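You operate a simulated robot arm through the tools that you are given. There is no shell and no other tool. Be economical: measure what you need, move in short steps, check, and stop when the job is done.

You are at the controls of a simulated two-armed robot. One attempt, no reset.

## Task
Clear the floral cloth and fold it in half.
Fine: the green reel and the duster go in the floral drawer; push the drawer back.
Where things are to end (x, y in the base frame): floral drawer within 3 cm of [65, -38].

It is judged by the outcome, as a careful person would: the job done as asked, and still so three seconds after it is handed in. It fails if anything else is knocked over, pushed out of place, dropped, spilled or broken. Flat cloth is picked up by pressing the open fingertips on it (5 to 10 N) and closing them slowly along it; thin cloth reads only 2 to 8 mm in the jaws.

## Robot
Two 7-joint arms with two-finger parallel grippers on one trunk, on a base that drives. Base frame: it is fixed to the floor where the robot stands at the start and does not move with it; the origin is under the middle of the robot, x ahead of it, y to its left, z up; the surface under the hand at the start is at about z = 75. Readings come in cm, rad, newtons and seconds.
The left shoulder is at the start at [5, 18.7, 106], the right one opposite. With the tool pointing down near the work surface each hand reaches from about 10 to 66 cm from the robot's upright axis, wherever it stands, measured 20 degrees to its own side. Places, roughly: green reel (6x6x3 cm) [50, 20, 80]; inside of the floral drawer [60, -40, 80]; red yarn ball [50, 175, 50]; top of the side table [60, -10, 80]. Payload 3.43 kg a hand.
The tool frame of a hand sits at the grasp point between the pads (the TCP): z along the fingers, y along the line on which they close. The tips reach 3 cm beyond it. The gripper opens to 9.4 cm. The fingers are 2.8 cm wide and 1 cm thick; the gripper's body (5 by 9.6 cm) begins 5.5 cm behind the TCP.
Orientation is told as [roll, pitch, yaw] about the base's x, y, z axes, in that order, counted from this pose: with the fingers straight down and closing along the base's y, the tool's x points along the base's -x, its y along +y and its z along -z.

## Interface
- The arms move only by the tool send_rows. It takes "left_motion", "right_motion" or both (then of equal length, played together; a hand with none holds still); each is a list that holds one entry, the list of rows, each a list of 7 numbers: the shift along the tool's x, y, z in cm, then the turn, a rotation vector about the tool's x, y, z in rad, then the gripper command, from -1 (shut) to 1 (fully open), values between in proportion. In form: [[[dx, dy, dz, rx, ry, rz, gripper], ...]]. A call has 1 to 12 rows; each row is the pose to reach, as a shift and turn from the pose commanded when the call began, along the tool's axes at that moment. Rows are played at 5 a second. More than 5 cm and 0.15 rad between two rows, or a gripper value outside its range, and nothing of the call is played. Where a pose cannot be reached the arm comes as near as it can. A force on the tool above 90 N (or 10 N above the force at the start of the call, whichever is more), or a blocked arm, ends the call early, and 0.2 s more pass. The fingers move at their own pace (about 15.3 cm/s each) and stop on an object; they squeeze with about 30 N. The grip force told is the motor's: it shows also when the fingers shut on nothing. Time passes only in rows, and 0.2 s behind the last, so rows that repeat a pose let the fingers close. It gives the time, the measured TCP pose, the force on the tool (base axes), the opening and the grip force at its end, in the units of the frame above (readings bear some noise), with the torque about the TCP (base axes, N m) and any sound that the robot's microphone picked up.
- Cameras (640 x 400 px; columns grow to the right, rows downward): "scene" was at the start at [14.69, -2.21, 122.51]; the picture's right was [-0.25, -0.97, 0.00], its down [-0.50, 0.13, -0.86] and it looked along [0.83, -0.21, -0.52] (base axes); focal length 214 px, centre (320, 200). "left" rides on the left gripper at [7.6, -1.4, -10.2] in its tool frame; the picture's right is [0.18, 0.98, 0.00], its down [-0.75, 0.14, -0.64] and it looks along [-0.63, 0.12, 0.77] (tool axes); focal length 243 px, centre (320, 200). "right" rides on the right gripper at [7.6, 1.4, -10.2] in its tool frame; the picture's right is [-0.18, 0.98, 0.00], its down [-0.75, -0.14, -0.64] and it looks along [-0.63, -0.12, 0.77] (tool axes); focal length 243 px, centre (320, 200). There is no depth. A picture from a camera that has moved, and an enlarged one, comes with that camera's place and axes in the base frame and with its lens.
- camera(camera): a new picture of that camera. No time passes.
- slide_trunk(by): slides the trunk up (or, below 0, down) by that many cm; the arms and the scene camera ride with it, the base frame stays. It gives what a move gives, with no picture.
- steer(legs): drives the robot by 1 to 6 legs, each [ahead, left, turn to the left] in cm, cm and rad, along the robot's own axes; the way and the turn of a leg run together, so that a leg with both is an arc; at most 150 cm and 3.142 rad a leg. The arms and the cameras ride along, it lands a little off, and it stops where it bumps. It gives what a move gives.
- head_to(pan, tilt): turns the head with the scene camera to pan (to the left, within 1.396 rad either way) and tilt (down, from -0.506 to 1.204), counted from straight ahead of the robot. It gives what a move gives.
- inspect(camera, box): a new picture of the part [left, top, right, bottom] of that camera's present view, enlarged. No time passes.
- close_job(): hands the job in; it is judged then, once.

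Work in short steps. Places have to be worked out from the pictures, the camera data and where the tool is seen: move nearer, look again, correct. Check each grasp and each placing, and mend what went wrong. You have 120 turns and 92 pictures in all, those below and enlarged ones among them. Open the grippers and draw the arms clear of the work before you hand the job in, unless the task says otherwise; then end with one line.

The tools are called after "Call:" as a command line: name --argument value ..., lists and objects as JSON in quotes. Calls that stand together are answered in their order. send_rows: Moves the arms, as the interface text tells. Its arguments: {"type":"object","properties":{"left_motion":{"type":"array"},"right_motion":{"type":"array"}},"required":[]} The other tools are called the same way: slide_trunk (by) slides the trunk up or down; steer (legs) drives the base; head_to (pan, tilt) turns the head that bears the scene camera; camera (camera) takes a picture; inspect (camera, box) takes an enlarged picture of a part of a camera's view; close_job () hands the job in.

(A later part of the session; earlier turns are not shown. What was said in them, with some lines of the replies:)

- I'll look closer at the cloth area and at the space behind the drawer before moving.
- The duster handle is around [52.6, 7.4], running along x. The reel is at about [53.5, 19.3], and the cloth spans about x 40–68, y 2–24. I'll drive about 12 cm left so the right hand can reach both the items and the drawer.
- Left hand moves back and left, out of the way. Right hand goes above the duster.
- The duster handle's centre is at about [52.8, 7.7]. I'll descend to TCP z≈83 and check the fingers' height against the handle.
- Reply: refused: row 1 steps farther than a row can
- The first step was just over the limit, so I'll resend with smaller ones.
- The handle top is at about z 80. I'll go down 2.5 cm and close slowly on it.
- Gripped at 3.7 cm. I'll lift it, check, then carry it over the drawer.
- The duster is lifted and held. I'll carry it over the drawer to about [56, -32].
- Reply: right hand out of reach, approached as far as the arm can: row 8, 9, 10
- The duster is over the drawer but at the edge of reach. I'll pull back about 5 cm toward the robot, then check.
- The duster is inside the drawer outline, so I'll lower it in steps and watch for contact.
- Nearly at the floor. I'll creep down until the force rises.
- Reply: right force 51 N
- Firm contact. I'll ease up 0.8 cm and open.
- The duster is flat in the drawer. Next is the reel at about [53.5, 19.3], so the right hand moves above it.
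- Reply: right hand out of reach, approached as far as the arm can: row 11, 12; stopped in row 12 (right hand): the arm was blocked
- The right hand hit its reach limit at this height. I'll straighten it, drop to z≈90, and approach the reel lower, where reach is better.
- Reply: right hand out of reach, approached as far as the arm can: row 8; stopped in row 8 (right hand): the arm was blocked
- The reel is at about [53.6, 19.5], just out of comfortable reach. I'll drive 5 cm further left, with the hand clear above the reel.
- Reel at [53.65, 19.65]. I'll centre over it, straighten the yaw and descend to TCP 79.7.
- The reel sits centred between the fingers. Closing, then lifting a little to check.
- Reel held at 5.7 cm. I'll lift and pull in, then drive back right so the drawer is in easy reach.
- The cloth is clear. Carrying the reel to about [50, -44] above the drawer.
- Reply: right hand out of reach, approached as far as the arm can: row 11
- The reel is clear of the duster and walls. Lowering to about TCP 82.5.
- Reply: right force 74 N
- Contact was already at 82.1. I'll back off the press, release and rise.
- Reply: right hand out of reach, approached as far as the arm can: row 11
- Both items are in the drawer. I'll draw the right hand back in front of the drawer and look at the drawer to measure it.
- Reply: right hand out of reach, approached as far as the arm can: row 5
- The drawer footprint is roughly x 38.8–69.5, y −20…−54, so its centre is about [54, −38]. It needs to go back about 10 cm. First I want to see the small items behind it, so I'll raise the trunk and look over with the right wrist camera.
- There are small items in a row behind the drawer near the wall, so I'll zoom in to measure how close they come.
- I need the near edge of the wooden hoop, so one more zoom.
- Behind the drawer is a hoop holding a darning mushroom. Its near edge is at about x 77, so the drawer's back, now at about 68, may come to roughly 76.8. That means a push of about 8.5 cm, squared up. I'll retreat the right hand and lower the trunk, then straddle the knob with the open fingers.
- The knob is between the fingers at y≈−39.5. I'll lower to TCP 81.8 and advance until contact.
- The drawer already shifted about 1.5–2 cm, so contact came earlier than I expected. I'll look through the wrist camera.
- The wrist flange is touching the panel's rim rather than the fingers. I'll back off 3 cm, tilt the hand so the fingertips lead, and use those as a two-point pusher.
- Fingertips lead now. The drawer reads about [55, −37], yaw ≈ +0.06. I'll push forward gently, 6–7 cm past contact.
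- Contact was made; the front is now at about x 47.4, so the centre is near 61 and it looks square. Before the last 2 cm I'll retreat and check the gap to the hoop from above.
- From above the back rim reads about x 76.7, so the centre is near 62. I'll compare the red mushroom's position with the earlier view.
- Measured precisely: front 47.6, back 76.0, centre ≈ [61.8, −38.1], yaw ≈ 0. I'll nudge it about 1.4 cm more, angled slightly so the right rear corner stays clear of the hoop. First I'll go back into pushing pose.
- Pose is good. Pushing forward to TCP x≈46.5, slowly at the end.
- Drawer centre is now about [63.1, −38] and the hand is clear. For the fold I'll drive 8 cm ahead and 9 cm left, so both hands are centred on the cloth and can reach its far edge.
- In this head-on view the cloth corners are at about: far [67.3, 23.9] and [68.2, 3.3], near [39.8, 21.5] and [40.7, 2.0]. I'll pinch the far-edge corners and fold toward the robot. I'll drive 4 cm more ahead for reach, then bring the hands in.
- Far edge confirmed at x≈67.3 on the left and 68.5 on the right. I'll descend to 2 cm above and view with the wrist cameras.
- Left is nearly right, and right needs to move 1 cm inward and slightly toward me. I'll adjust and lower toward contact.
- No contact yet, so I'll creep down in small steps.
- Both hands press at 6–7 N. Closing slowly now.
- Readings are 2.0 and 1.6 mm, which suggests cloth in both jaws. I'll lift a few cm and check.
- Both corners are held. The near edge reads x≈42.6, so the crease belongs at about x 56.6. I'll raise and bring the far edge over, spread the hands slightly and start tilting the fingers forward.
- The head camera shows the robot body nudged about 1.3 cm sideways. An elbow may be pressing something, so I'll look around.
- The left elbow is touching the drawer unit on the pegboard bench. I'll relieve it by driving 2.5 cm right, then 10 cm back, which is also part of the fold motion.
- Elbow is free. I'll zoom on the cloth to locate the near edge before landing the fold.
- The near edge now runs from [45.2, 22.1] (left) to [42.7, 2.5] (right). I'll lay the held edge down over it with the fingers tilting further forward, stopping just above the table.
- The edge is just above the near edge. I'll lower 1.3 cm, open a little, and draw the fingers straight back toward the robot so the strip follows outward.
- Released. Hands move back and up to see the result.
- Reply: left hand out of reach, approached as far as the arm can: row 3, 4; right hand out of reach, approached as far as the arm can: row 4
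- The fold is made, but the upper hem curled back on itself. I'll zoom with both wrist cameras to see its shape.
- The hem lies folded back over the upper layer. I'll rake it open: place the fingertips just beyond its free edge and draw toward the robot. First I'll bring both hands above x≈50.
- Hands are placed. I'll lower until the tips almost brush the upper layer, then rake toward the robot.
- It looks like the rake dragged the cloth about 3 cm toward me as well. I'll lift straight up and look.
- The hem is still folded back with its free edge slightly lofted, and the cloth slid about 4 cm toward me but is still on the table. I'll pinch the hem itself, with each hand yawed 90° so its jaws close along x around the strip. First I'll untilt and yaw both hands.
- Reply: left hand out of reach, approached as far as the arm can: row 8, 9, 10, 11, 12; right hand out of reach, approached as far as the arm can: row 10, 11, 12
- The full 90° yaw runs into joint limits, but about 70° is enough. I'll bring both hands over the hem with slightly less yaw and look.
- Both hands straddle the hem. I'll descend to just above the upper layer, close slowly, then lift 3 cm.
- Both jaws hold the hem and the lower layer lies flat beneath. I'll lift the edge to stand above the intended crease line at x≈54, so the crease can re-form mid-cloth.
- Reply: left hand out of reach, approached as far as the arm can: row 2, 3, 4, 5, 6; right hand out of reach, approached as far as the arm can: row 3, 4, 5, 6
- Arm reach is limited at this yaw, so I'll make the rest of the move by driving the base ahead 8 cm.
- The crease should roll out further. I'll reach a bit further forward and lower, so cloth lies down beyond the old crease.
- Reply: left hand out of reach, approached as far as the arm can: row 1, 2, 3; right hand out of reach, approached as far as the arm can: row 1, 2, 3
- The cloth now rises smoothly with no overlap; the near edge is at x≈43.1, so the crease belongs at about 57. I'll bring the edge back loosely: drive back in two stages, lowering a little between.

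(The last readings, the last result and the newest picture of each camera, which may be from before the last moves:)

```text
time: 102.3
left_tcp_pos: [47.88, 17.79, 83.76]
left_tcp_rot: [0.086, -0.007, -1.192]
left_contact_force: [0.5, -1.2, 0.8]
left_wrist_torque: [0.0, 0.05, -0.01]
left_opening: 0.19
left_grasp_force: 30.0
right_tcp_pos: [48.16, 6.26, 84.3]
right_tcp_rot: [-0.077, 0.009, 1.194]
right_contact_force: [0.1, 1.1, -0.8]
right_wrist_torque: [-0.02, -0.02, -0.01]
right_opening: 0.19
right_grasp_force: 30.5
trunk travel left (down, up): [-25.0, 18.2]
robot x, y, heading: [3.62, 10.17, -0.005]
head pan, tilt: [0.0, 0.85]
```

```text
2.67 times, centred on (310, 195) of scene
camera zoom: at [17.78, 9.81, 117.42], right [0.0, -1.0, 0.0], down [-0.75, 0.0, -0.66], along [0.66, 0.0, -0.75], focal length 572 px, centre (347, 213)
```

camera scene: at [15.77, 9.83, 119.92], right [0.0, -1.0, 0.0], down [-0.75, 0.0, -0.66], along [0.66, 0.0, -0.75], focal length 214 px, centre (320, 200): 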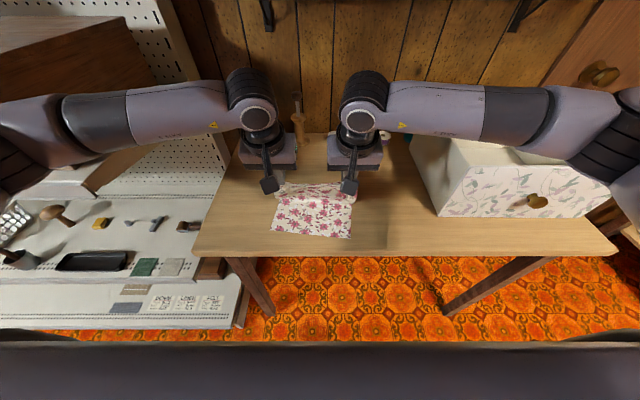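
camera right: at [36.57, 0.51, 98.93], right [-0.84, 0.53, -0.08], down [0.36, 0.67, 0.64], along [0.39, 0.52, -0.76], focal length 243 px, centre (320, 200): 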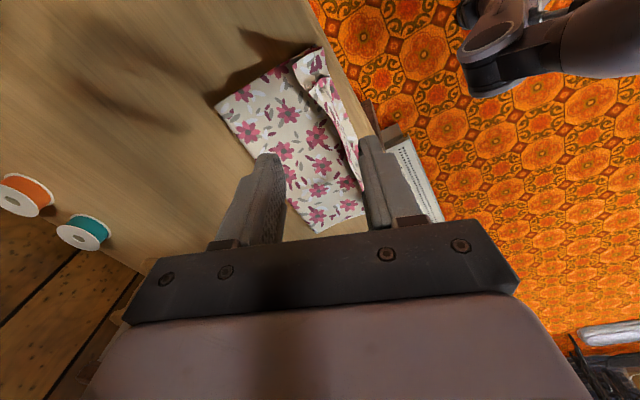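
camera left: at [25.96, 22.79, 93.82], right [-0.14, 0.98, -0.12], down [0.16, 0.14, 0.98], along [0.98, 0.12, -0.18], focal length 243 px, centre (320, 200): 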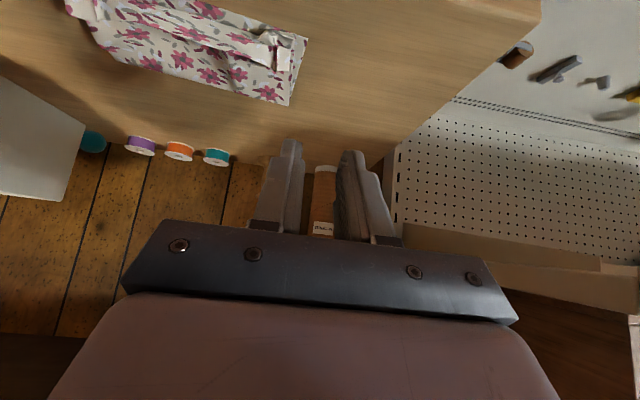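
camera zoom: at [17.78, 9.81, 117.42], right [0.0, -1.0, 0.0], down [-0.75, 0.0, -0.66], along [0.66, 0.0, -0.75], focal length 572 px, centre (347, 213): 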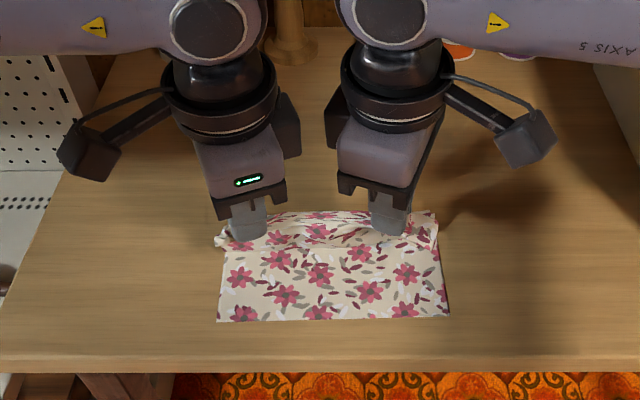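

Loosely brought back; the near edge is at x≈42.9. Now I'll lower onto it, open slightly, and draw both hands toward the robot so the far finger flips the small hem flat. Then rise.

Call:
send_rows --left_motion '[[[0.44, -1.12, 1.8, 0, 0, 0, -1], [0.89, -2.23, 3.4, 0, 0, 0, -1], [1.22, -3.07, 4.6, 0, 0, 0, -1], [1.22, -3.07, 4.6, 0, 0, 0, -0.8], [1.22, -3.07, 4.6, 0, 0, 0, -0.6], [1.59, -4, 4.6, 0, 0, 0, -0.6], [2.04, -5.1, 4.6, 0, 0, 0, -0.6], [2.52, -6.3, 4.3, 0, 0, 0, -0.6], [2.96, -7.4, 3.6, 0, 0, 0, -0.6], [2.96, -7.4, 0, 0, 0, 0, -0.6], [2.96, -7.4, -4, 0, 0, 0, -0.6]]]' --right_motion '[[[0.44, 1.12, 2.0, 0, 0, 0, -1], [0.89, 2.23, 3.8, 0, 0, 0, -1], [1.15, 2.88, 5.1, 0, 0, 0, -1], [1.15, 2.88, 5.1, 0, 0, 0, -0.8], [1.15, 2.88, 5.1, 0, 0, 0, -0.6], [1.52, 3.81, 5.1, 0, 0, 0, -0.6], [1.96, 4.93, 5.1, 0, 0, 0, -0.6], [2.44, 6.14, 4.8, 0, 0, 0, -0.6], [2.9, 7.3, 4.1, 0, 0, 0, -0.6], [2.9, 7.3, 0.3, 0, 0, 0, -0.6], [2.9, 7.3, -4, 0, 0, 0, -0.6]]]'

Call:
inspect --camera "scene" --box '[230, 140, 390, 260]'

```text
time: 104.7
left_tcp_pos: [39.61, 17.9, 87.23]
left_tcp_rot: [0.087, -0.005, -1.195]
left_contact_force: [-0.1, 0.7, 0.1]
left_wrist_torque: [-0.02, 0.0, -0.03]
left_opening: 1.87
left_grasp_force: 0.1
right_tcp_pos: [40.18, 6.35, 87.81]
right_tcp_rot: [-0.078, 0.009, 1.194]
right_contact_force: [0.6, -0.3, 0.4]
right_wrist_torque: [0.02, 0.05, -0.03]
right_opening: 1.89
right_grasp_force: 0.1
trunk travel left (down, up): [-25.0, 18.2]
robot x, y, heading: [4.18, 9.76, -0.001]
head pan, tilt: [0.0, 0.85]
```

```text
3.33 times, centred on (310, 200) of scene
camera zoom: at [17.79, 9.81, 117.41], right [0.0, -1.0, 0.0], down [-0.75, 0.0, -0.66], along [0.66, 0.0, -0.75], focal length 715 px, centre (353, 200)
```

zoom: 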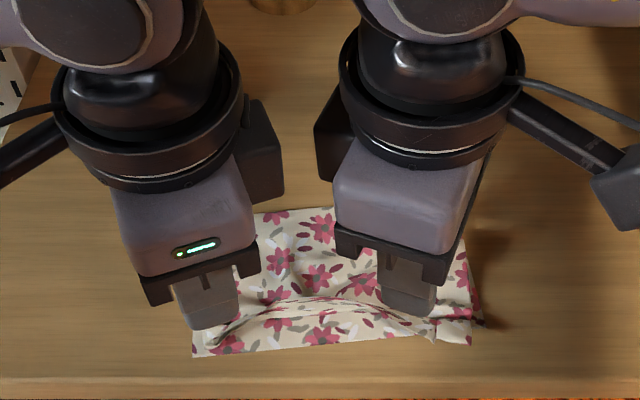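

I'll move the hands out to the sides to see the cloth.

Call:
send_rows --left_motion '[[[3.7, 1.5, -1, 0, 0, 0, -0.6], [7.4, 2.9, -1, 0, 0, 0, -0.6], [11.2, 4.4, -1, 0, 0, 0, -0.6]]]' --right_motion '[[[3.7, -1.5, -1, 0, 0, 0, -0.6], [7.4, -2.9, -1, 0, 0, 0, -0.6], [11.2, -4.4, -1, 0, 0, 0, -0.6]]]'

Call:
inspect --camera "scene" --box '[240, 150, 380, 260]'

```text
time: 105.5
left_tcp_pos: [39.53, 29.87, 88.5]
left_tcp_rot: [0.087, -0.004, -1.194]
left_contact_force: [-0.7, 0.3, -0.1]
left_wrist_torque: [0.02, 0.02, 0.04]
left_opening: 1.88
left_grasp_force: 0.0
right_tcp_pos: [40.1, -5.62, 89.27]
right_tcp_rot: [-0.075, 0.01, 1.195]
right_contact_force: [-0.1, 0.5, 0.5]
right_wrist_torque: [0.05, 0.0, 0.02]
right_opening: 1.87
right_grasp_force: 0.1
trunk travel left (down, up): [-25.0, 18.2]
robot x, y, heading: [3.92, 9.9, -0.001]
head pan, tilt: [0.0, 0.85]
```

```text
3.64 times, centred on (310, 205) of scene
camera zoom: at [17.79, 9.81, 117.42], right [0.0, -1.0, 0.0], down [-0.75, 0.0, -0.66], along [0.66, 0.0, -0.75], focal length 780 px, centre (356, 182)
```

zoom: 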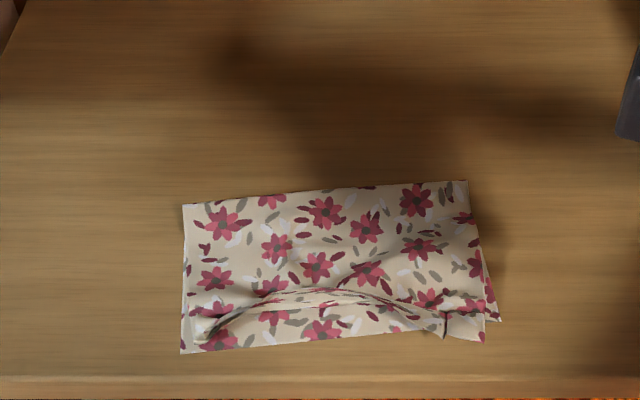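

Much better: the layers' edges nearly coincide, with a ridge near the front. I'll look closer at that ridge.

Call:
inspect --camera "scene" --box '[270, 190, 355, 250]'

```text
6.67 times, centred on (312, 220) of scene
camera zoom: at [17.79, 9.81, 117.42], right [0.0, -1.0, 0.0], down [-0.75, 0.0, -0.66], along [0.66, 0.0, -0.75], focal length 1430 px, centre (370, 67)
```

zoom: 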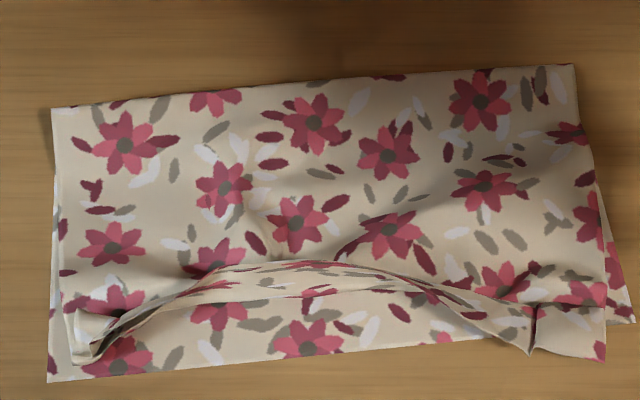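

The corners coincide within about 1.5 cm; only the middle of the hem arches up. I'll smooth it with one light pass: left hand closed, behind the arch and just above the cloth, drawn toward the robot. First I'll position it.

Call:
steer --legs '[[3, 0, 0]]'

Call:
send_rows --left_motion '[[[-3.7, -0.3, 0, 0, 0, 0, -1], [-7.4, -0.6, 0, 0, 0, 0, -1], [-11.2, -0.9, 0, 0, 0, 0, -1], [-15, -1.2, 0, 0, 0, 0, -1], [-18.9, -1.5, 0, 0, 0, 0, -1], [-18.9, -1.5, 4, 0, 0, 0, -1], [-18.9, -1.5, 7, 0, 0, 0, -1]]]'

```text
time: 106.3
left_tcp_pos: [42.54, 29.82, 88.52]
left_tcp_rot: [0.085, -0.005, -1.193]
left_contact_force: [-0.4, 0.2, -0.8]
left_wrist_torque: [0.05, 0.02, -0.03]
left_opening: 1.86
left_grasp_force: 0.0
right_tcp_pos: [43.0, -5.59, 89.2]
right_tcp_rot: [-0.074, 0.009, 1.196]
right_contact_force: [-0.9, -1.0, -0.3]
right_wrist_torque: [-0.03, 0.0, 0.0]
right_opening: 1.86
right_grasp_force: 0.0
trunk travel left (down, up): [-25.0, 18.2]
robot x, y, heading: [7.0, 10.06, -0.002]
head pan, tilt: [0.0, 0.85]
```

```text
time: 107.9
left_tcp_pos: [48.74, 11.69, 81.52]
left_tcp_rot: [0.084, -0.008, -1.194]
left_contact_force: [-0.2, 0.1, 0.2]
left_wrist_torque: [-0.01, 0.01, -0.03]
left_opening: 0.01
left_grasp_force: 30.0
right_tcp_pos: [42.96, -5.59, 89.2]
right_tcp_rot: [-0.077, 0.008, 1.196]
right_contact_force: [-1.2, -1.3, 0.2]
right_wrist_torque: [0.01, 0.01, 0.0]
right_opening: 1.89
right_grasp_force: 0.1
trunk travel left (down, up): [-25.0, 18.2]
robot x, y, heading: [6.58, 9.89, 0.003]
head pan, tilt: [0.0, 0.85]
```

In position behind the arch. Lowering to about 1 cm above the table and sweeping gently.

Call:
send_rows --left_motion '[[[0, 0, 1.2, 0, 0, 0, -1], [0, 0, 2.0, 0, 0, 0, -1], [0.48, -1.2, 2.0, 0, 0, 0, -1], [0.96, -2.4, 2.0, 0, 0, 0, -1], [1.44, -3.6, 2.0, 0, 0, 0, -1], [1.92, -4.8, 2.0, 0, 0, 0, -1], [2.4, -6.05, 2.0, 0, 0, 0, -1], [2.7, -6.8, 1.6, 0, 0, 0, -1], [2.7, -6.8, -2, 0, 0, 0, -1], [2.7, -6.8, -6, 0, 0, 0, -1]]]'

Call:
send_rows --left_motion '[[[3.7, 1.5, -1, 0, 0, 0, -0.6], [7.4, 2.9, -1, 0, 0, 0, -0.6], [11.2, 4.4, -1, 0, 0, 0, -0.6], [14.9, 5.9, -1, 0, 0, 0, -0.6]]]'

Call:
inspect --camera "scene" --box '[260, 190, 370, 270]'

```text
time: 110.1
left_tcp_pos: [40.9, 11.51, 86.92]
left_tcp_rot: [0.088, -0.006, -1.193]
left_contact_force: [0.0, 1.0, -0.3]
left_wrist_torque: [0.01, -0.01, 0.02]
left_opening: 0.0
left_grasp_force: 29.9
right_tcp_pos: [42.99, -5.56, 89.24]
right_tcp_rot: [-0.077, 0.01, 1.195]
right_contact_force: [-0.2, 0.5, -0.5]
right_wrist_torque: [-0.01, -0.01, -0.04]
right_opening: 1.89
right_grasp_force: 0.1
trunk travel left (down, up): [-25.0, 18.2]
robot x, y, heading: [7.27, 9.91, -0.003]
head pan, tilt: [0.0, 0.85]
```

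```text
time: 111.1
left_tcp_pos: [40.83, 27.87, 88.42]
left_tcp_rot: [0.088, -0.006, -1.193]
left_contact_force: [0.8, -0.6, 0.6]
left_wrist_torque: [0.01, 0.0, 0.0]
left_opening: 1.87
left_grasp_force: 0.0
right_tcp_pos: [43.12, -5.64, 89.26]
right_tcp_rot: [-0.076, 0.009, 1.195]
right_contact_force: [-0.2, 0.3, 0.3]
right_wrist_torque: [-0.03, 0.02, -0.02]
right_opening: 1.89
right_grasp_force: 0.1
trunk travel left (down, up): [-25.0, 18.2]
robot x, y, heading: [6.93, 10.01, -0.002]
head pan, tilt: [0.0, 0.85]
```

```text
5.00 times, centred on (315, 230) of scene
camera zoom: at [20.8, 9.84, 117.42], right [0.0, -1.0, 0.0], down [-0.75, 0.0, -0.66], along [0.66, 0.0, -0.75], focal length 1072 px, centre (345, 50)
```

zoom: 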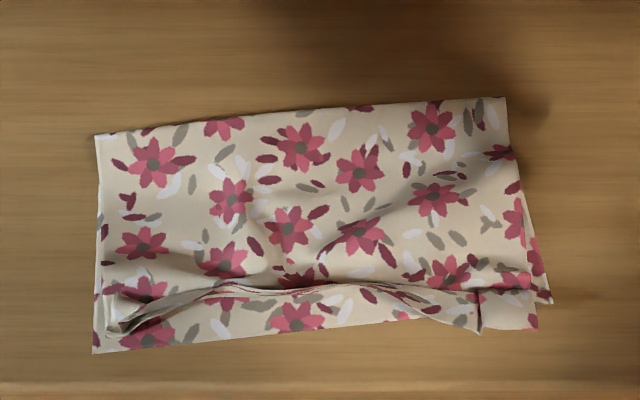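

The fold is now neat and flat with edges aligned. I'll open the grippers, drive back to clear the work, and do a last check of the drawer.

Call:
send_rows --left_motion '[[[0, 0, -3, 0, 0, 0, 0.5], [0, 0, -6, 0, 0, 0, 1]]]' --right_motion '[[[0, 0, -3, 0, 0, 0, 0.5], [0, 0, -6, 0, 0, 0, 1]]]'

Call:
steer --legs '[[-14, 0, 0]]'

Call:
slide_trunk --by 17

Call:
head_to --pan -0.4 --tilt 0.6

Call:
camera --camera "scene"

```text
time: 111.7
left_tcp_pos: [40.19, 27.65, 94.25]
left_tcp_rot: [0.087, -0.005, -1.195]
left_contact_force: [0.2, -0.9, -0.3]
left_wrist_torque: [-0.03, 0.03, 0.0]
left_opening: 9.42
left_grasp_force: 0.1
right_tcp_pos: [42.61, -5.26, 95.21]
right_tcp_rot: [-0.074, 0.011, 1.194]
right_contact_force: [-0.2, -0.3, -0.4]
right_wrist_torque: [0.01, 0.0, -0.01]
right_opening: 9.41
right_grasp_force: 0.0
trunk travel left (down, up): [-25.0, 18.2]
robot x, y, heading: [7.06, 10.27, -0.0]
head pan, tilt: [0.0, 0.85]
```

```text
time: 113.0
left_tcp_pos: [26.2, 27.7, 94.29]
left_tcp_rot: [0.087, -0.004, -1.193]
left_contact_force: [-1.8, -0.2, 1.1]
left_wrist_torque: [0.0, 0.0, -0.03]
left_opening: 9.38
left_grasp_force: 0.0
right_tcp_pos: [28.78, -5.32, 95.16]
right_tcp_rot: [-0.077, 0.008, 1.195]
right_contact_force: [0.3, -0.5, -0.1]
right_wrist_torque: [0.02, -0.02, 0.02]
right_opening: 9.43
right_grasp_force: 0.0
trunk travel left (down, up): [-25.0, 18.2]
robot x, y, heading: [-6.92, 9.45, -0.003]
head pan, tilt: [0.0, 0.85]
```

```text
time: 115.0
left_tcp_pos: [26.18, 27.71, 111.2]
left_tcp_rot: [0.086, -0.005, -1.194]
left_contact_force: [0.5, -0.1, 0.3]
left_wrist_torque: [-0.02, 0.01, 0.0]
left_opening: 9.39
left_grasp_force: 0.1
right_tcp_pos: [28.71, -5.26, 112.19]
right_tcp_rot: [-0.076, 0.009, 1.194]
right_contact_force: [1.0, -0.6, 0.6]
right_wrist_torque: [0.0, 0.0, 0.0]
right_opening: 9.41
right_grasp_force: 0.0
trunk travel left (down, up): [-42.0, 1.2]
robot x, y, heading: [-6.75, 9.95, 0.0]
head pan, tilt: [0.0, 0.85]
```

```text
time: 115.8
left_tcp_pos: [26.17, 27.67, 111.24]
left_tcp_rot: [0.083, -0.006, -1.192]
left_contact_force: [-0.6, 1.4, 0.1]
left_wrist_torque: [-0.02, 0.02, -0.01]
left_opening: 9.4
left_grasp_force: 0.0
right_tcp_pos: [28.67, -5.32, 112.19]
right_tcp_rot: [-0.075, 0.01, 1.196]
right_contact_force: [0.0, 1.6, 0.8]
right_wrist_torque: [-0.02, 0.02, -0.01]
right_opening: 9.43
right_grasp_force: 0.1
trunk travel left (down, up): [-42.0, 1.2]
robot x, y, heading: [-7.06, 9.98, -0.001]
head pan, tilt: [-0.4, 0.6]
```

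```text
4 pictures are left
camera scene: at [7.13, 6.41, 136.5], right [-0.39, -0.92, 0.0], down [-0.52, 0.22, -0.82], along [0.76, -0.32, -0.57], focal length 214 px, centre (320, 200)
```

scene: 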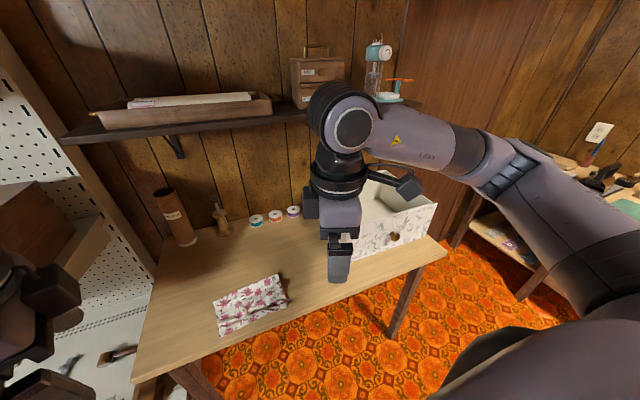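

The cloth is cleared and folded. The duster and reel are in the drawer, and the drawer sits at about [63, −38]. The grippers are open and the arms are clear, so I'm handing in.

Call:
close_job

```text
The job is handed in.
```

I've handed the job in: the floral cloth is cleared and folded in half, the green reel and duster are in the floral drawer, and the drawer is pushed back to about [63, -38], inside the 3 cm limit by my measurement. I kept it short of [65, -38] to clear a hoop and darning mushroom behind it. I couldn't see those in the last check, so I can't confirm they weren't touched. The fold's corners line up to about 1.5 cm, with a slight wrinkle along the front hem.
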